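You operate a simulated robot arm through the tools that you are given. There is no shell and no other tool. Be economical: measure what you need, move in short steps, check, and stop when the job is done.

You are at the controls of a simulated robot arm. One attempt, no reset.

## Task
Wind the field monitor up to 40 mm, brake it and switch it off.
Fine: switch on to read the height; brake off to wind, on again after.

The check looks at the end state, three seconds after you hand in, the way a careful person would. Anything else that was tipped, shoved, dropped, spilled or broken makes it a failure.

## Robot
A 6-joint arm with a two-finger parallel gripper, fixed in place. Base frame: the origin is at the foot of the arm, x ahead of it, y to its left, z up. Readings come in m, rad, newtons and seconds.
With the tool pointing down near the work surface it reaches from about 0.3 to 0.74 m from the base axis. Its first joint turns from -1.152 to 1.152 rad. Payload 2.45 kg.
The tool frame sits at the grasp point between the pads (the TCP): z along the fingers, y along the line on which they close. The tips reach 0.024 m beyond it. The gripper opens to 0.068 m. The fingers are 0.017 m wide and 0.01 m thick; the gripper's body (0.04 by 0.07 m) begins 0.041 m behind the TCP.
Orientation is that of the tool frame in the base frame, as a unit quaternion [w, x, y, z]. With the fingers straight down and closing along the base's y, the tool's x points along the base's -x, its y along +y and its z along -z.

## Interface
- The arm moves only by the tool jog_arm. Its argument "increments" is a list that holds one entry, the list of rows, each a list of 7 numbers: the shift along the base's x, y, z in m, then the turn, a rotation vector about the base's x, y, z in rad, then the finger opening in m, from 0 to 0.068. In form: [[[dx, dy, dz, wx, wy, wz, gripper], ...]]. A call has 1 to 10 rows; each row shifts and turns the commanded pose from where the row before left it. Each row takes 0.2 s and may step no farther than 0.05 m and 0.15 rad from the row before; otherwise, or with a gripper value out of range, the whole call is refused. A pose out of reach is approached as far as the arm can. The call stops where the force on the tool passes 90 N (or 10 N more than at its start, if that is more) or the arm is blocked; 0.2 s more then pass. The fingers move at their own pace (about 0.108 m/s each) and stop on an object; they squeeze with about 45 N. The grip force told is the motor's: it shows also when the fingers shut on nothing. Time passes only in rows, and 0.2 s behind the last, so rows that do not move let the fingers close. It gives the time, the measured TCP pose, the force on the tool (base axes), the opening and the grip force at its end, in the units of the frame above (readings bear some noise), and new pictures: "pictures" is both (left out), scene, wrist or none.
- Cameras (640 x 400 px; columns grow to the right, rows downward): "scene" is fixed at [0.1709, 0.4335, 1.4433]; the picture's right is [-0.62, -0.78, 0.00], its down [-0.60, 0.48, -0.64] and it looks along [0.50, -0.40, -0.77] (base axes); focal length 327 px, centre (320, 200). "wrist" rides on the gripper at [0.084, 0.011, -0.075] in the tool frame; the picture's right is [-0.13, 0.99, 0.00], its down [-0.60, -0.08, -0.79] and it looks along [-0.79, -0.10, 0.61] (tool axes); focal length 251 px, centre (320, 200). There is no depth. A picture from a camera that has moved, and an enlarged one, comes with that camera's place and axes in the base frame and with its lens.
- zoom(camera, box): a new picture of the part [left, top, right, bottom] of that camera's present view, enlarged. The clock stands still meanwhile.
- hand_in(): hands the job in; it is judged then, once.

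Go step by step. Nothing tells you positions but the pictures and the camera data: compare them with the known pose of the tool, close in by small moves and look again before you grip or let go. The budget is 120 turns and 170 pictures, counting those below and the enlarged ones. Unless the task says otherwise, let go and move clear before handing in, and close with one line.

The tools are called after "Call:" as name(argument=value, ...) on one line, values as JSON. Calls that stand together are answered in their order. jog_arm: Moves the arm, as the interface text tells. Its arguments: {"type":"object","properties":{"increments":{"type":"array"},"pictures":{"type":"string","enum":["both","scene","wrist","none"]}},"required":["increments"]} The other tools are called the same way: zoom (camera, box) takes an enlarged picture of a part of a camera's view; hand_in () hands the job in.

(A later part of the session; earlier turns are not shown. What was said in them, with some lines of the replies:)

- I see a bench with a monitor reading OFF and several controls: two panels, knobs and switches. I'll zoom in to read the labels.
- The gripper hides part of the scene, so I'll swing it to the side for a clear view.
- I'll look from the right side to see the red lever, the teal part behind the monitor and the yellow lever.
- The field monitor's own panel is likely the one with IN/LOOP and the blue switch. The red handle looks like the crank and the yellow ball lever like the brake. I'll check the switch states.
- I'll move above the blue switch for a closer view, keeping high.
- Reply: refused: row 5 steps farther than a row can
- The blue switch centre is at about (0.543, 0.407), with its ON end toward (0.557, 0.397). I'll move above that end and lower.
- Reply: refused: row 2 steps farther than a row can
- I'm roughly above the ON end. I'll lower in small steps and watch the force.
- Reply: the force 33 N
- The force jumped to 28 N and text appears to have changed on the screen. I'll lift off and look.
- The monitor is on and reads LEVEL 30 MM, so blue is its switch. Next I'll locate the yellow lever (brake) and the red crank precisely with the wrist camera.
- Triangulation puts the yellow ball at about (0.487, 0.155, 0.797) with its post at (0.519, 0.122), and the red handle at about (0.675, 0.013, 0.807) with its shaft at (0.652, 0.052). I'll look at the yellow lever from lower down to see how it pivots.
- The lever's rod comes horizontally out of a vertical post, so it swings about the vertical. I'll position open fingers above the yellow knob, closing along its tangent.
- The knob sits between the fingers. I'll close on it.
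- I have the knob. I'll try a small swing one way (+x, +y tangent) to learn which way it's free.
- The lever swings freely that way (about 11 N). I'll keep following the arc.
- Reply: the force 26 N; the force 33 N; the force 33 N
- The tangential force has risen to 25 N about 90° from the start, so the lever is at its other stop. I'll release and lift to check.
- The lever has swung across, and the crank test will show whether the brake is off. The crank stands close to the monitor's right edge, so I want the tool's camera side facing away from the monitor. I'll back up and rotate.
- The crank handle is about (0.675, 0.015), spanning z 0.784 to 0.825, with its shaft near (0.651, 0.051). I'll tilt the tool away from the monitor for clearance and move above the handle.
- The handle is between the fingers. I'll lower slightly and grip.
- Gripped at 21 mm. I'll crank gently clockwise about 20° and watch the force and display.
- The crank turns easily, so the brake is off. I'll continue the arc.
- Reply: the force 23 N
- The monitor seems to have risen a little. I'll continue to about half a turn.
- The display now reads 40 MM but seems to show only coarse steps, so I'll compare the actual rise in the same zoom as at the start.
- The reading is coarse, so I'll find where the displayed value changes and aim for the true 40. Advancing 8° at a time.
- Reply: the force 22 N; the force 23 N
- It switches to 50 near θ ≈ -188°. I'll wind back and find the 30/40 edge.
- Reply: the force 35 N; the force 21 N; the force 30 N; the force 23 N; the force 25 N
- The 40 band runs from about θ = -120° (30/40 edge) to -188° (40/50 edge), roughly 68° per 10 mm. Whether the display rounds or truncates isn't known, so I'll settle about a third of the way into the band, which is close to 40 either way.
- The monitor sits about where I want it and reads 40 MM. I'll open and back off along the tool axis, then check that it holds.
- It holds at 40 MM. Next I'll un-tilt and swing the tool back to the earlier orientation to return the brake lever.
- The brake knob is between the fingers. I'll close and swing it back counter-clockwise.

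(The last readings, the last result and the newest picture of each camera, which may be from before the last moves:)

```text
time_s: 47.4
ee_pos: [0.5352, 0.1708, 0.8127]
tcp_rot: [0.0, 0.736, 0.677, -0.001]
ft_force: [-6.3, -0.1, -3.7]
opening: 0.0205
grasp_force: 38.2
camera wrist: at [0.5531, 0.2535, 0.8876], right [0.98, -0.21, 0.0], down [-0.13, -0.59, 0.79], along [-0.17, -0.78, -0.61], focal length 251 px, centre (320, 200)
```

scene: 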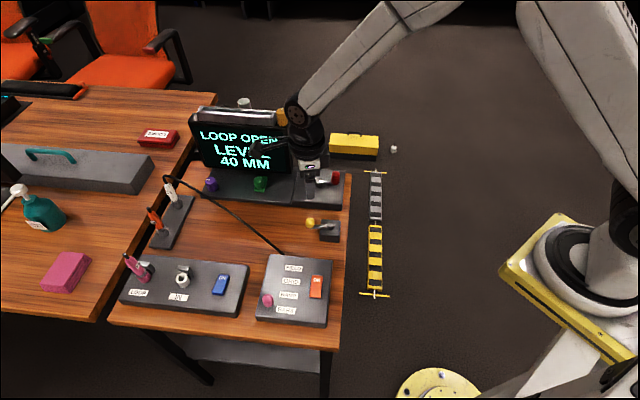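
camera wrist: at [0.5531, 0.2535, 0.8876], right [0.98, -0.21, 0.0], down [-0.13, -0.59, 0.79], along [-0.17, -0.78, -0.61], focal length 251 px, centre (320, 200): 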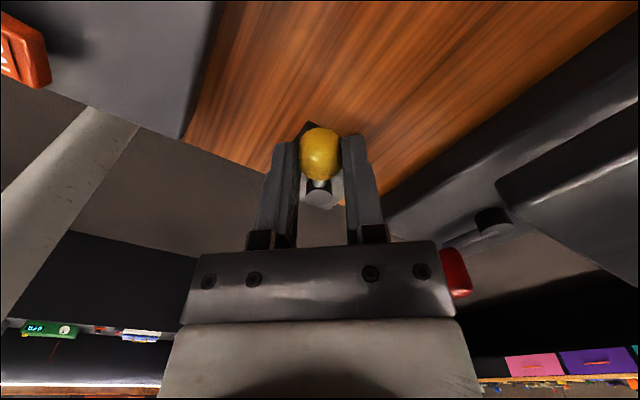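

Call:
jog_arm(increments=[[[-0.0066, 0.0011, 0, 0, 0, 0.14, 0.0], [-0.0068, 0.0003, 0, 0, 0, 0.14, 0.0], [-0.0067, -0.0007, 0, 0, 0, 0.14, 0.0], [-0.0066, -0.0017, 0, 0, 0, 0.14, 0.0]]], pictures="none")

Call:
jog_arm(increments=[[[-0.0063, -0.0025, 0, 0, 0, 0.14, 0.0], [-0.0058, -0.0034, 0, 0, 0, 0.14, 0.0]]], pictures="wrist")

```text
time_s: 48.4
ee_pos: [0.5092, 0.1701, 0.8135]
tcp_rot: [0.0, 0.519, 0.855, 0.0]
ft_force: [-6.8, -5.4, 1.5]
opening: 0.0208
grasp_force: 37.6
```

```text
time_s: 49.0
ee_pos: [0.4957, 0.1642, 0.8128]
tcp_rot: [0.0, 0.396, 0.918, 0.0]
ft_force: [-7.3, 0.1, -2.7]
opening: 0.0208
grasp_force: 37.3
camera wrist: at [0.4465, 0.2334, 0.8878], right [0.81, 0.59, 0.0], down [0.36, -0.49, 0.79], along [0.47, -0.64, -0.61], focal length 251 px, centre (320, 200)
```

wrist: 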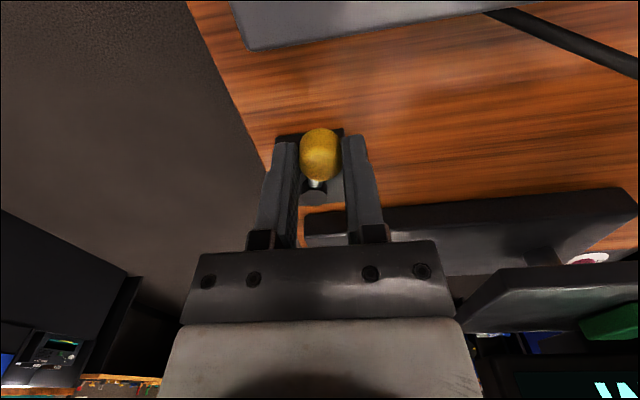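

Call:
jog_arm(increments=[[[-0.0054, -0.0042, 0, 0, 0, 0.1, 0.0], [-0.0047, -0.0048, 0, 0, 0, 0.1, 0.0]]], pictures="none")

Call:
jog_arm(increments=[[[-0.002, -0.0025, 0, 0, 0, 0.05, 0.0], [0, 0, 0, 0, 0, 0, 0.0]]], pictures="wrist")

```text
time_s: 49.6
ee_pos: [0.4865, 0.156, 0.8133]
tcp_rot: [0.0, 0.303, 0.953, 0.001]
ft_force: [-2.6, 13.7, -20.9]
opening: 0.0209
grasp_force: 37.9
```

```text
time_s: 50.2
ee_pos: [0.4859, 0.1542, 0.8153]
tcp_rot: [0.003, 0.279, 0.96, 0.002]
ft_force: [8.5, 36.3, -29.2]
opening: 0.021
grasp_force: 37.5
camera wrist: at [0.4209, 0.2097, 0.8886], right [0.64, 0.77, 0.01], down [0.46, -0.39, 0.8], along [0.61, -0.51, -0.61], focal length 251 px, centre (320, 200)
```

wrist: 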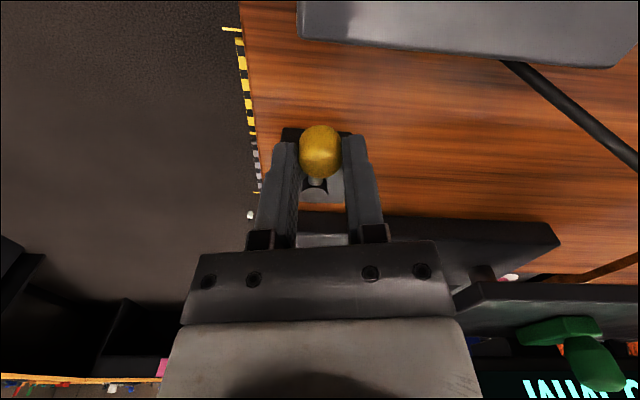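

The force rose to 36 N at the original position, so the lever is at its stop. I'll release, lift and inspect.

Call:
jog_arm(increments=[[[0, 0, 0, 0, 0, 0, 0.05], [0, 0, 0, 0, 0, 0, 0.05], [0, 0, 0.03, 0, 0, 0, 0.05], [0, 0, 0.04, 0, 0, 0, 0.05], [0, 0, 0.04, 0, 0, 0, 0.05], [-0.02, -0.03, 0.03, 0, 0, 0, 0.05], [-0.02, -0.04, 0.01, 0, 0, 0, 0.05]]], pictures="none")

Call:
zoom(camera="scene", box=[180, 90, 360, 260])

Call:
zoom(camera="scene", box=[180, 90, 300, 210])

```text
time_s: 51.8
ee_pos: [0.4449, 0.0813, 0.965]
tcp_rot: [0.0, 0.279, 0.96, -0.001]
ft_force: [0.3, -0.7, 0.1]
opening: 0.0502
grasp_force: 0.0
```

```text
2.35 times, centred on (270, 175) of scene
camera zoom: at [0.1708, 0.4335, 1.4433], right [-0.62, -0.78, 0.0], down [-0.6, 0.48, -0.64], along [0.5, -0.4, -0.77], focal length 770 px, centre (438, 259)
```

zoom: 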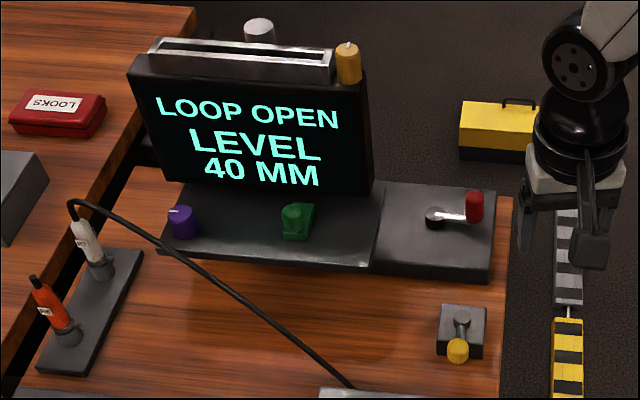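

```text
3.33 times, centred on (240, 150) of scene
camera zoom: at [0.1708, 0.4335, 1.4433], right [-0.62, -0.78, 0.0], down [-0.6, 0.48, -0.64], along [0.5, -0.4, -0.77], focal length 1091 px, centre (587, 367)
```

zoom: 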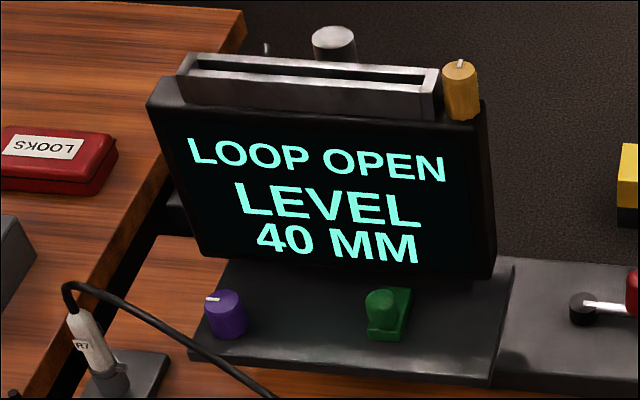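

The lever is back as it was at the start and the display still reads 40. I'll lightly nudge the crank handle with closed fingers to confirm the brake holds.

Call:
jog_arm(increments=[[[0.04, -0.01, 0, 0, 0, 0, 0.0], [0.04, -0.01, 0, 0, 0, 0, 0.0], [0.03, -0.013, 0, 0, 0, 0, 0.0], [0.03, -0.013, 0, 0, 0, 0, 0.0]]], pictures="wrist")

```text
time_s: 52.8
ee_pos: [0.5839, 0.0366, 0.9641]
tcp_rot: [0.0, 0.28, 0.96, -0.001]
ft_force: [1.5, 0.2, 0.3]
opening: 0.0002
grasp_force: 23.4
camera wrist: at [0.5186, 0.0919, 1.0383], right [0.64, 0.77, 0.0], down [0.47, -0.39, 0.79], along [0.61, -0.51, -0.61], focal length 251 px, centre (320, 200)
```

wrist: 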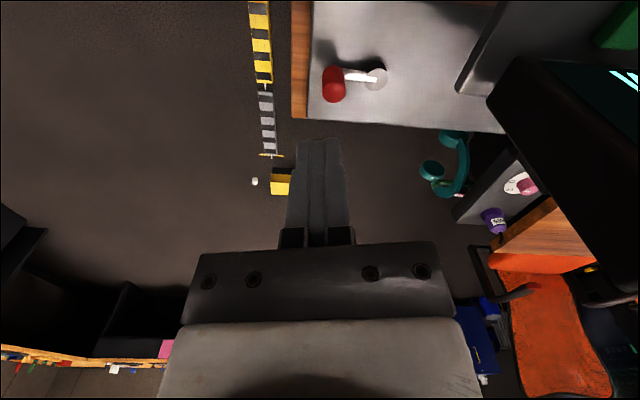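

Call:
jog_arm(increments=[[[0.008, 0.005, -0.045, 0, 0, 0, 0.0], [0, 0, -0.045, 0, 0, 0, 0.0], [0, 0, -0.045, 0, 0, 0, 0.0]]], pictures="wrist")

```text
time_s: 53.6
ee_pos: [0.5914, 0.0407, 0.8287]
tcp_rot: [0.0, 0.281, 0.96, 0.0]
ft_force: [0.1, -0.4, -0.5]
opening: 0.0
grasp_force: 23.6
camera wrist: at [0.5267, 0.0951, 0.9025], right [0.64, 0.77, 0.0], down [0.47, -0.39, 0.79], along [0.61, -0.51, -0.61], focal length 251 px, centre (320, 200)
```

wrist: 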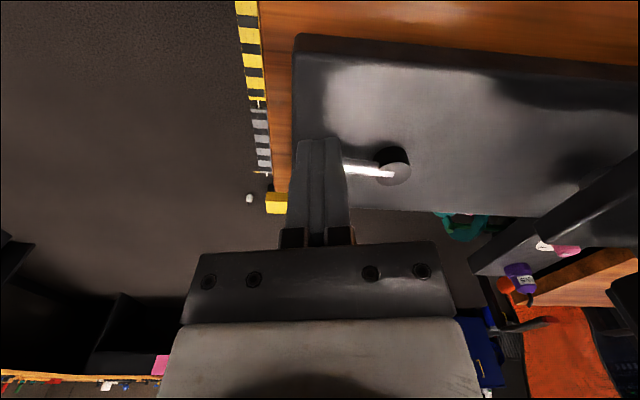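

Fingers are lined up in front of the handle. I'll push gently toward it in small steps.

Call:
jog_arm(increments=[[[0.0078, -0.0062, 0, 0, 0, 0, 0.0], [0.0031, -0.0025, 0, 0, 0, 0, 0.0]]], pictures="none")

Call:
jog_arm(increments=[[[0.0023, -0.0019, 0, 0, 0, 0, 0.0]]], pictures="none")

```text
time_s: 54.2
ee_pos: [0.6019, 0.0338, 0.8302]
tcp_rot: [-0.001, 0.279, 0.96, 0.0]
ft_force: [0.2, 0.9, 0.2]
opening: 0.0
grasp_force: 23.6
```

```text
time_s: 54.6
ee_pos: [0.6042, 0.031, 0.8287]
tcp_rot: [-0.002, 0.279, 0.96, -0.001]
ft_force: [-7.1, 5.3, 3.7]
opening: 0.0001
grasp_force: 23.6
```

Call:
jog_arm(increments=[[[0.0023, -0.0019, 0, 0, 0, 0, 0.0]]], pictures="none")

```text
time_s: 55.0
ee_pos: [0.6052, 0.0317, 0.8284]
tcp_rot: [-0.003, 0.279, 0.96, 0.0]
ft_force: [-24.1, 17.1, 11.9]
opening: 0.0003
grasp_force: 23.8
```

The force rose to 30 N with no movement, so the brake is on. I'll back off and go to the OFF end of the blue switch.

Call:
jog_arm(increments=[[[-0.016, 0.012, 0, 0, 0, 0, 0.0], [-0.01, 0.005, 0.045, 0, 0, 0, 0.0], [-0.01, 0, 0.045, 0, 0, 0, 0.0], [-0.01, 0.01, 0.045, 0, 0, 0, 0.0], [-0.005, 0.048, 0, 0, 0, 0, 0.0], [-0.005, 0.048, 0, 0, 0, 0, 0.0], [-0.005, 0.048, 0, 0, 0, 0, 0.0], [-0.005, 0.048, 0, 0, 0, 0, 0.0], [0, 0.048, 0, 0, 0, 0, 0.0], [0, 0.048, 0, 0, 0, 0, 0.0]]], pictures="none")

Call:
jog_arm(increments=[[[-0.008, 0.04, 0, 0, 0, 0, 0.0], [0, 0.03, -0.02, 0, 0, 0, 0.0], [0, 0, -0.03, 0, 0, 0, 0.0]]], pictures="wrist")

```text
time_s: 57.2
ee_pos: [0.5429, 0.3457, 0.9617]
tcp_rot: [0.001, 0.279, 0.96, 0.0]
ft_force: [0.5, 0.1, -0.8]
opening: 0.0
grasp_force: 23.2
```

```text
time_s: 58.0
ee_pos: [0.5324, 0.4151, 0.9118]
tcp_rot: [0.001, 0.28, 0.96, 0.0]
ft_force: [0.3, 0.7, 0.1]
opening: 0.0
grasp_force: 23.7
camera wrist: at [0.4685, 0.4701, 0.9868], right [0.64, 0.77, 0.0], down [0.47, -0.39, 0.79], along [0.61, -0.51, -0.61], focal length 251 px, centre (320, 200)
```

wrist: 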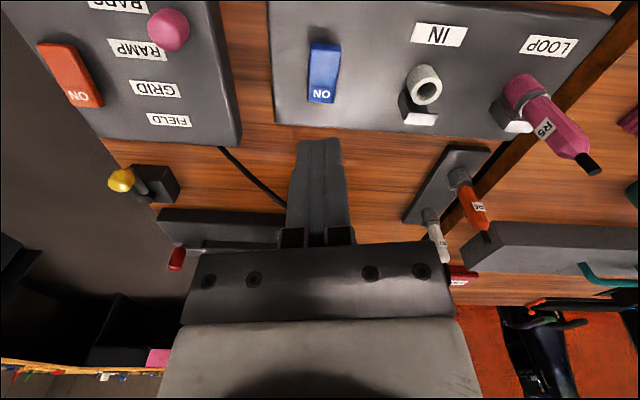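

Call:
jog_arm(increments=[[[-0.003, 0.005, -0.04, 0, 0, 0, 0.0], [0, 0, -0.03, 0, 0, 0, 0.0], [0, 0, -0.01, 0, 0, 0, 0.0]]], pictures="wrist")

```text
time_s: 58.8
ee_pos: [0.5319, 0.4198, 0.8337]
tcp_rot: [0.0, 0.28, 0.96, 0.0]
ft_force: [0.1, 0.1, -1.2]
opening: 0.0002
grasp_force: 23.7
camera wrist: at [0.4659, 0.4743, 0.9077], right [0.64, 0.77, 0.0], down [0.47, -0.39, 0.79], along [0.61, -0.51, -0.61], focal length 251 px, centre (320, 200)
```

wrist: 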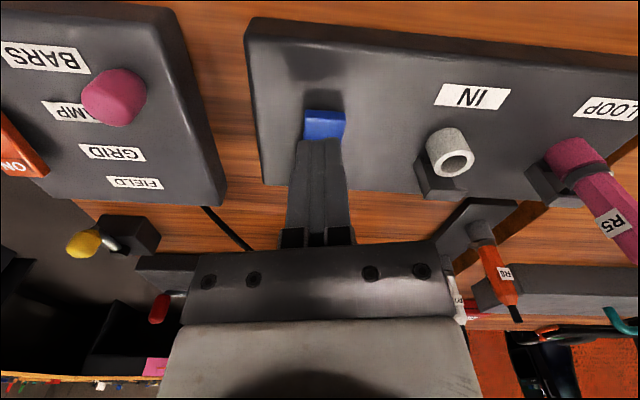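

Call:
jog_arm(increments=[[[-0.0023, 0.0019, -0.006, 0, 0, 0, 0.0], [0, 0, -0.005, 0, 0, 0, 0.0], [0, 0, -0.004, 0, 0, 0, 0.0]]], pictures="wrist")

```text
time_s: 59.6
ee_pos: [0.5283, 0.4213, 0.819]
tcp_rot: [0.0, 0.281, 0.96, -0.001]
ft_force: [0.8, -1.0, 1.2]
opening: 0.0
grasp_force: 23.6
camera wrist: at [0.4637, 0.4762, 0.8937], right [0.64, 0.77, 0.0], down [0.47, -0.39, 0.79], along [0.61, -0.51, -0.61], focal length 251 px, centre (320, 200)
```

wrist: 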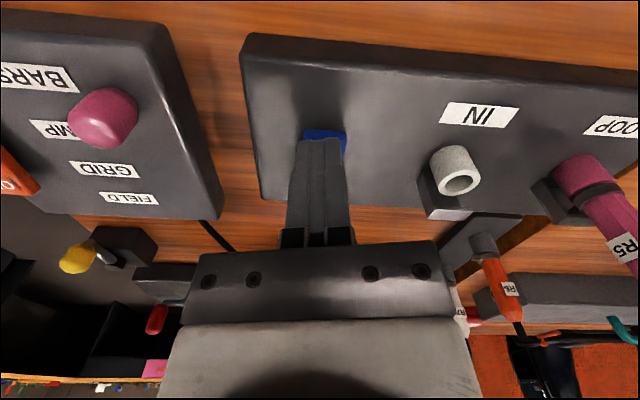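

Call:
jog_arm(increments=[[[0, 0, -0.004, 0, 0, 0, 0.0], [0, 0, -0.003, 0, 0, 0, 0.0]]], pictures="none")

Call:
jog_arm(increments=[[[0, 0, -0.003, 0, 0, 0, 0.0], [0, 0, 0, 0, 0, 0, 0.0]]], pictures="scene")

```text
time_s: 60.2
ee_pos: [0.5288, 0.4215, 0.811]
tcp_rot: [0.0, 0.279, 0.96, 0.0]
ft_force: [-1.6, -0.2, 0.6]
opening: 0.0
grasp_force: 23.8
```

```text
time_s: 60.8
ee_pos: [0.5277, 0.4204, 0.8085]
tcp_rot: [0.0, 0.281, 0.96, 0.0]
ft_force: [-0.2, -0.4, -0.3]
opening: 0.0
grasp_force: 23.7
```

scene: 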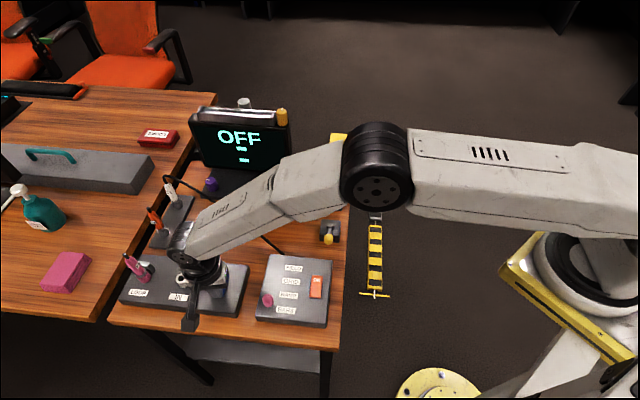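

The monitor now shows OFF. I'll lift clear and do a final check.

Call:
jog_arm(increments=[[[0, 0, 0.04, 0, 0, 0, 0.0], [0, 0, 0.05, 0, 0, 0, 0.0], [0, 0, 0.05, 0, 0, 0, 0.0], [0, 0, 0.05, 0, 0, 0, 0.0], [-0.02, -0.045, 0, 0, 0, 0, 0.0], [-0.02, -0.045, 0, 0, 0, 0, 0.0], [-0.02, -0.045, 0, 0, 0, 0, 0.0], [-0.02, -0.045, 0, 0, 0, 0, 0.0], [-0.02, -0.045, 0, 0, 0, 0, 0.0], [-0.02, -0.045, 0, 0, 0, 0, 0.0]]], pictures="none")

Call:
jog_arm(increments=[[[0, -0.049, 0, 0, 0, 0, 0.0], [0, -0.049, 0, 0, 0, 0, 0.0], [0, -0.049, 0, 0, 0, 0, 0.0]]], pictures="scene")

Call:
zoom(camera="scene", box=[180, 90, 300, 210])

Call:
zoom(camera="scene", box=[110, 170, 350, 340])

```text
time_s: 63.0
ee_pos: [0.4091, 0.1488, 0.9983]
tcp_rot: [0.001, 0.279, 0.96, 0.0]
ft_force: [-0.7, -0.2, 0.1]
opening: 0.0
grasp_force: 23.2
```

```text
time_s: 63.8
ee_pos: [0.4078, 0.0007, 0.9976]
tcp_rot: [0.001, 0.279, 0.96, 0.0]
ft_force: [-0.5, -0.6, -0.3]
opening: 0.0001
grasp_force: 23.5
```

scene: 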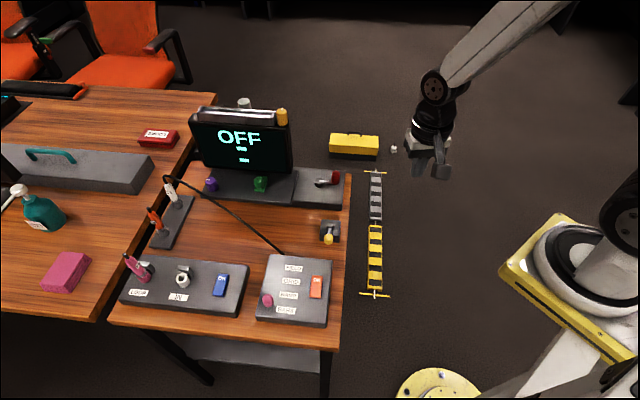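

```text
3.33 times, centred on (240, 150) of scene
camera zoom: at [0.1708, 0.4335, 1.4433], right [-0.62, -0.78, 0.0], down [-0.6, 0.48, -0.64], along [0.5, -0.4, -0.77], focal length 1091 px, centre (587, 367)
```

zoom: 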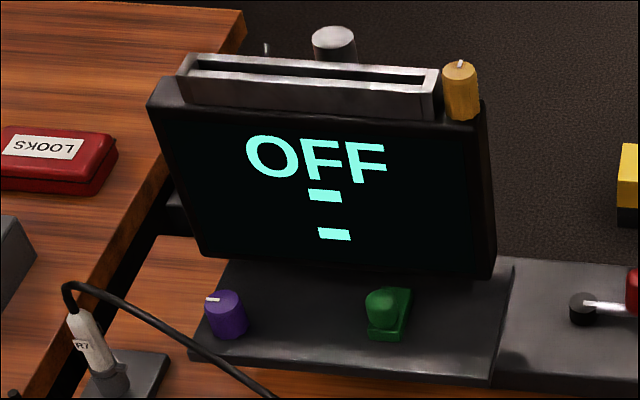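

```text
2.35 times, centred on (230, 255) of scene
camera zoom: at [0.1708, 0.4335, 1.4433], right [-0.62, -0.78, 0.0], down [-0.6, 0.48, -0.64], along [0.5, -0.4, -0.77], focal length 770 px, centre (532, 71)
```

zoom: 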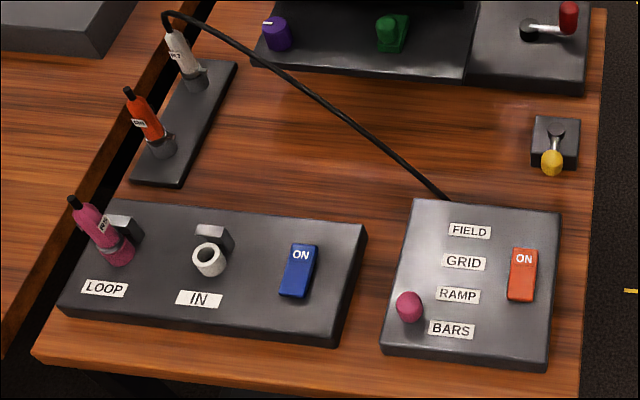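

The monitor is up and off, the brake is back on, and nothing else has been disturbed. I'm handing in.

Call:
hand_in()

```text
The job is handed in.
```

The field monitor is wound up to a display reading of 40 MM, braked and switched off. The display only moves in 10 mm steps, so the true height could be a few millimetres either side of 40. The brake held when I nudged the crank, and the arm is clear.
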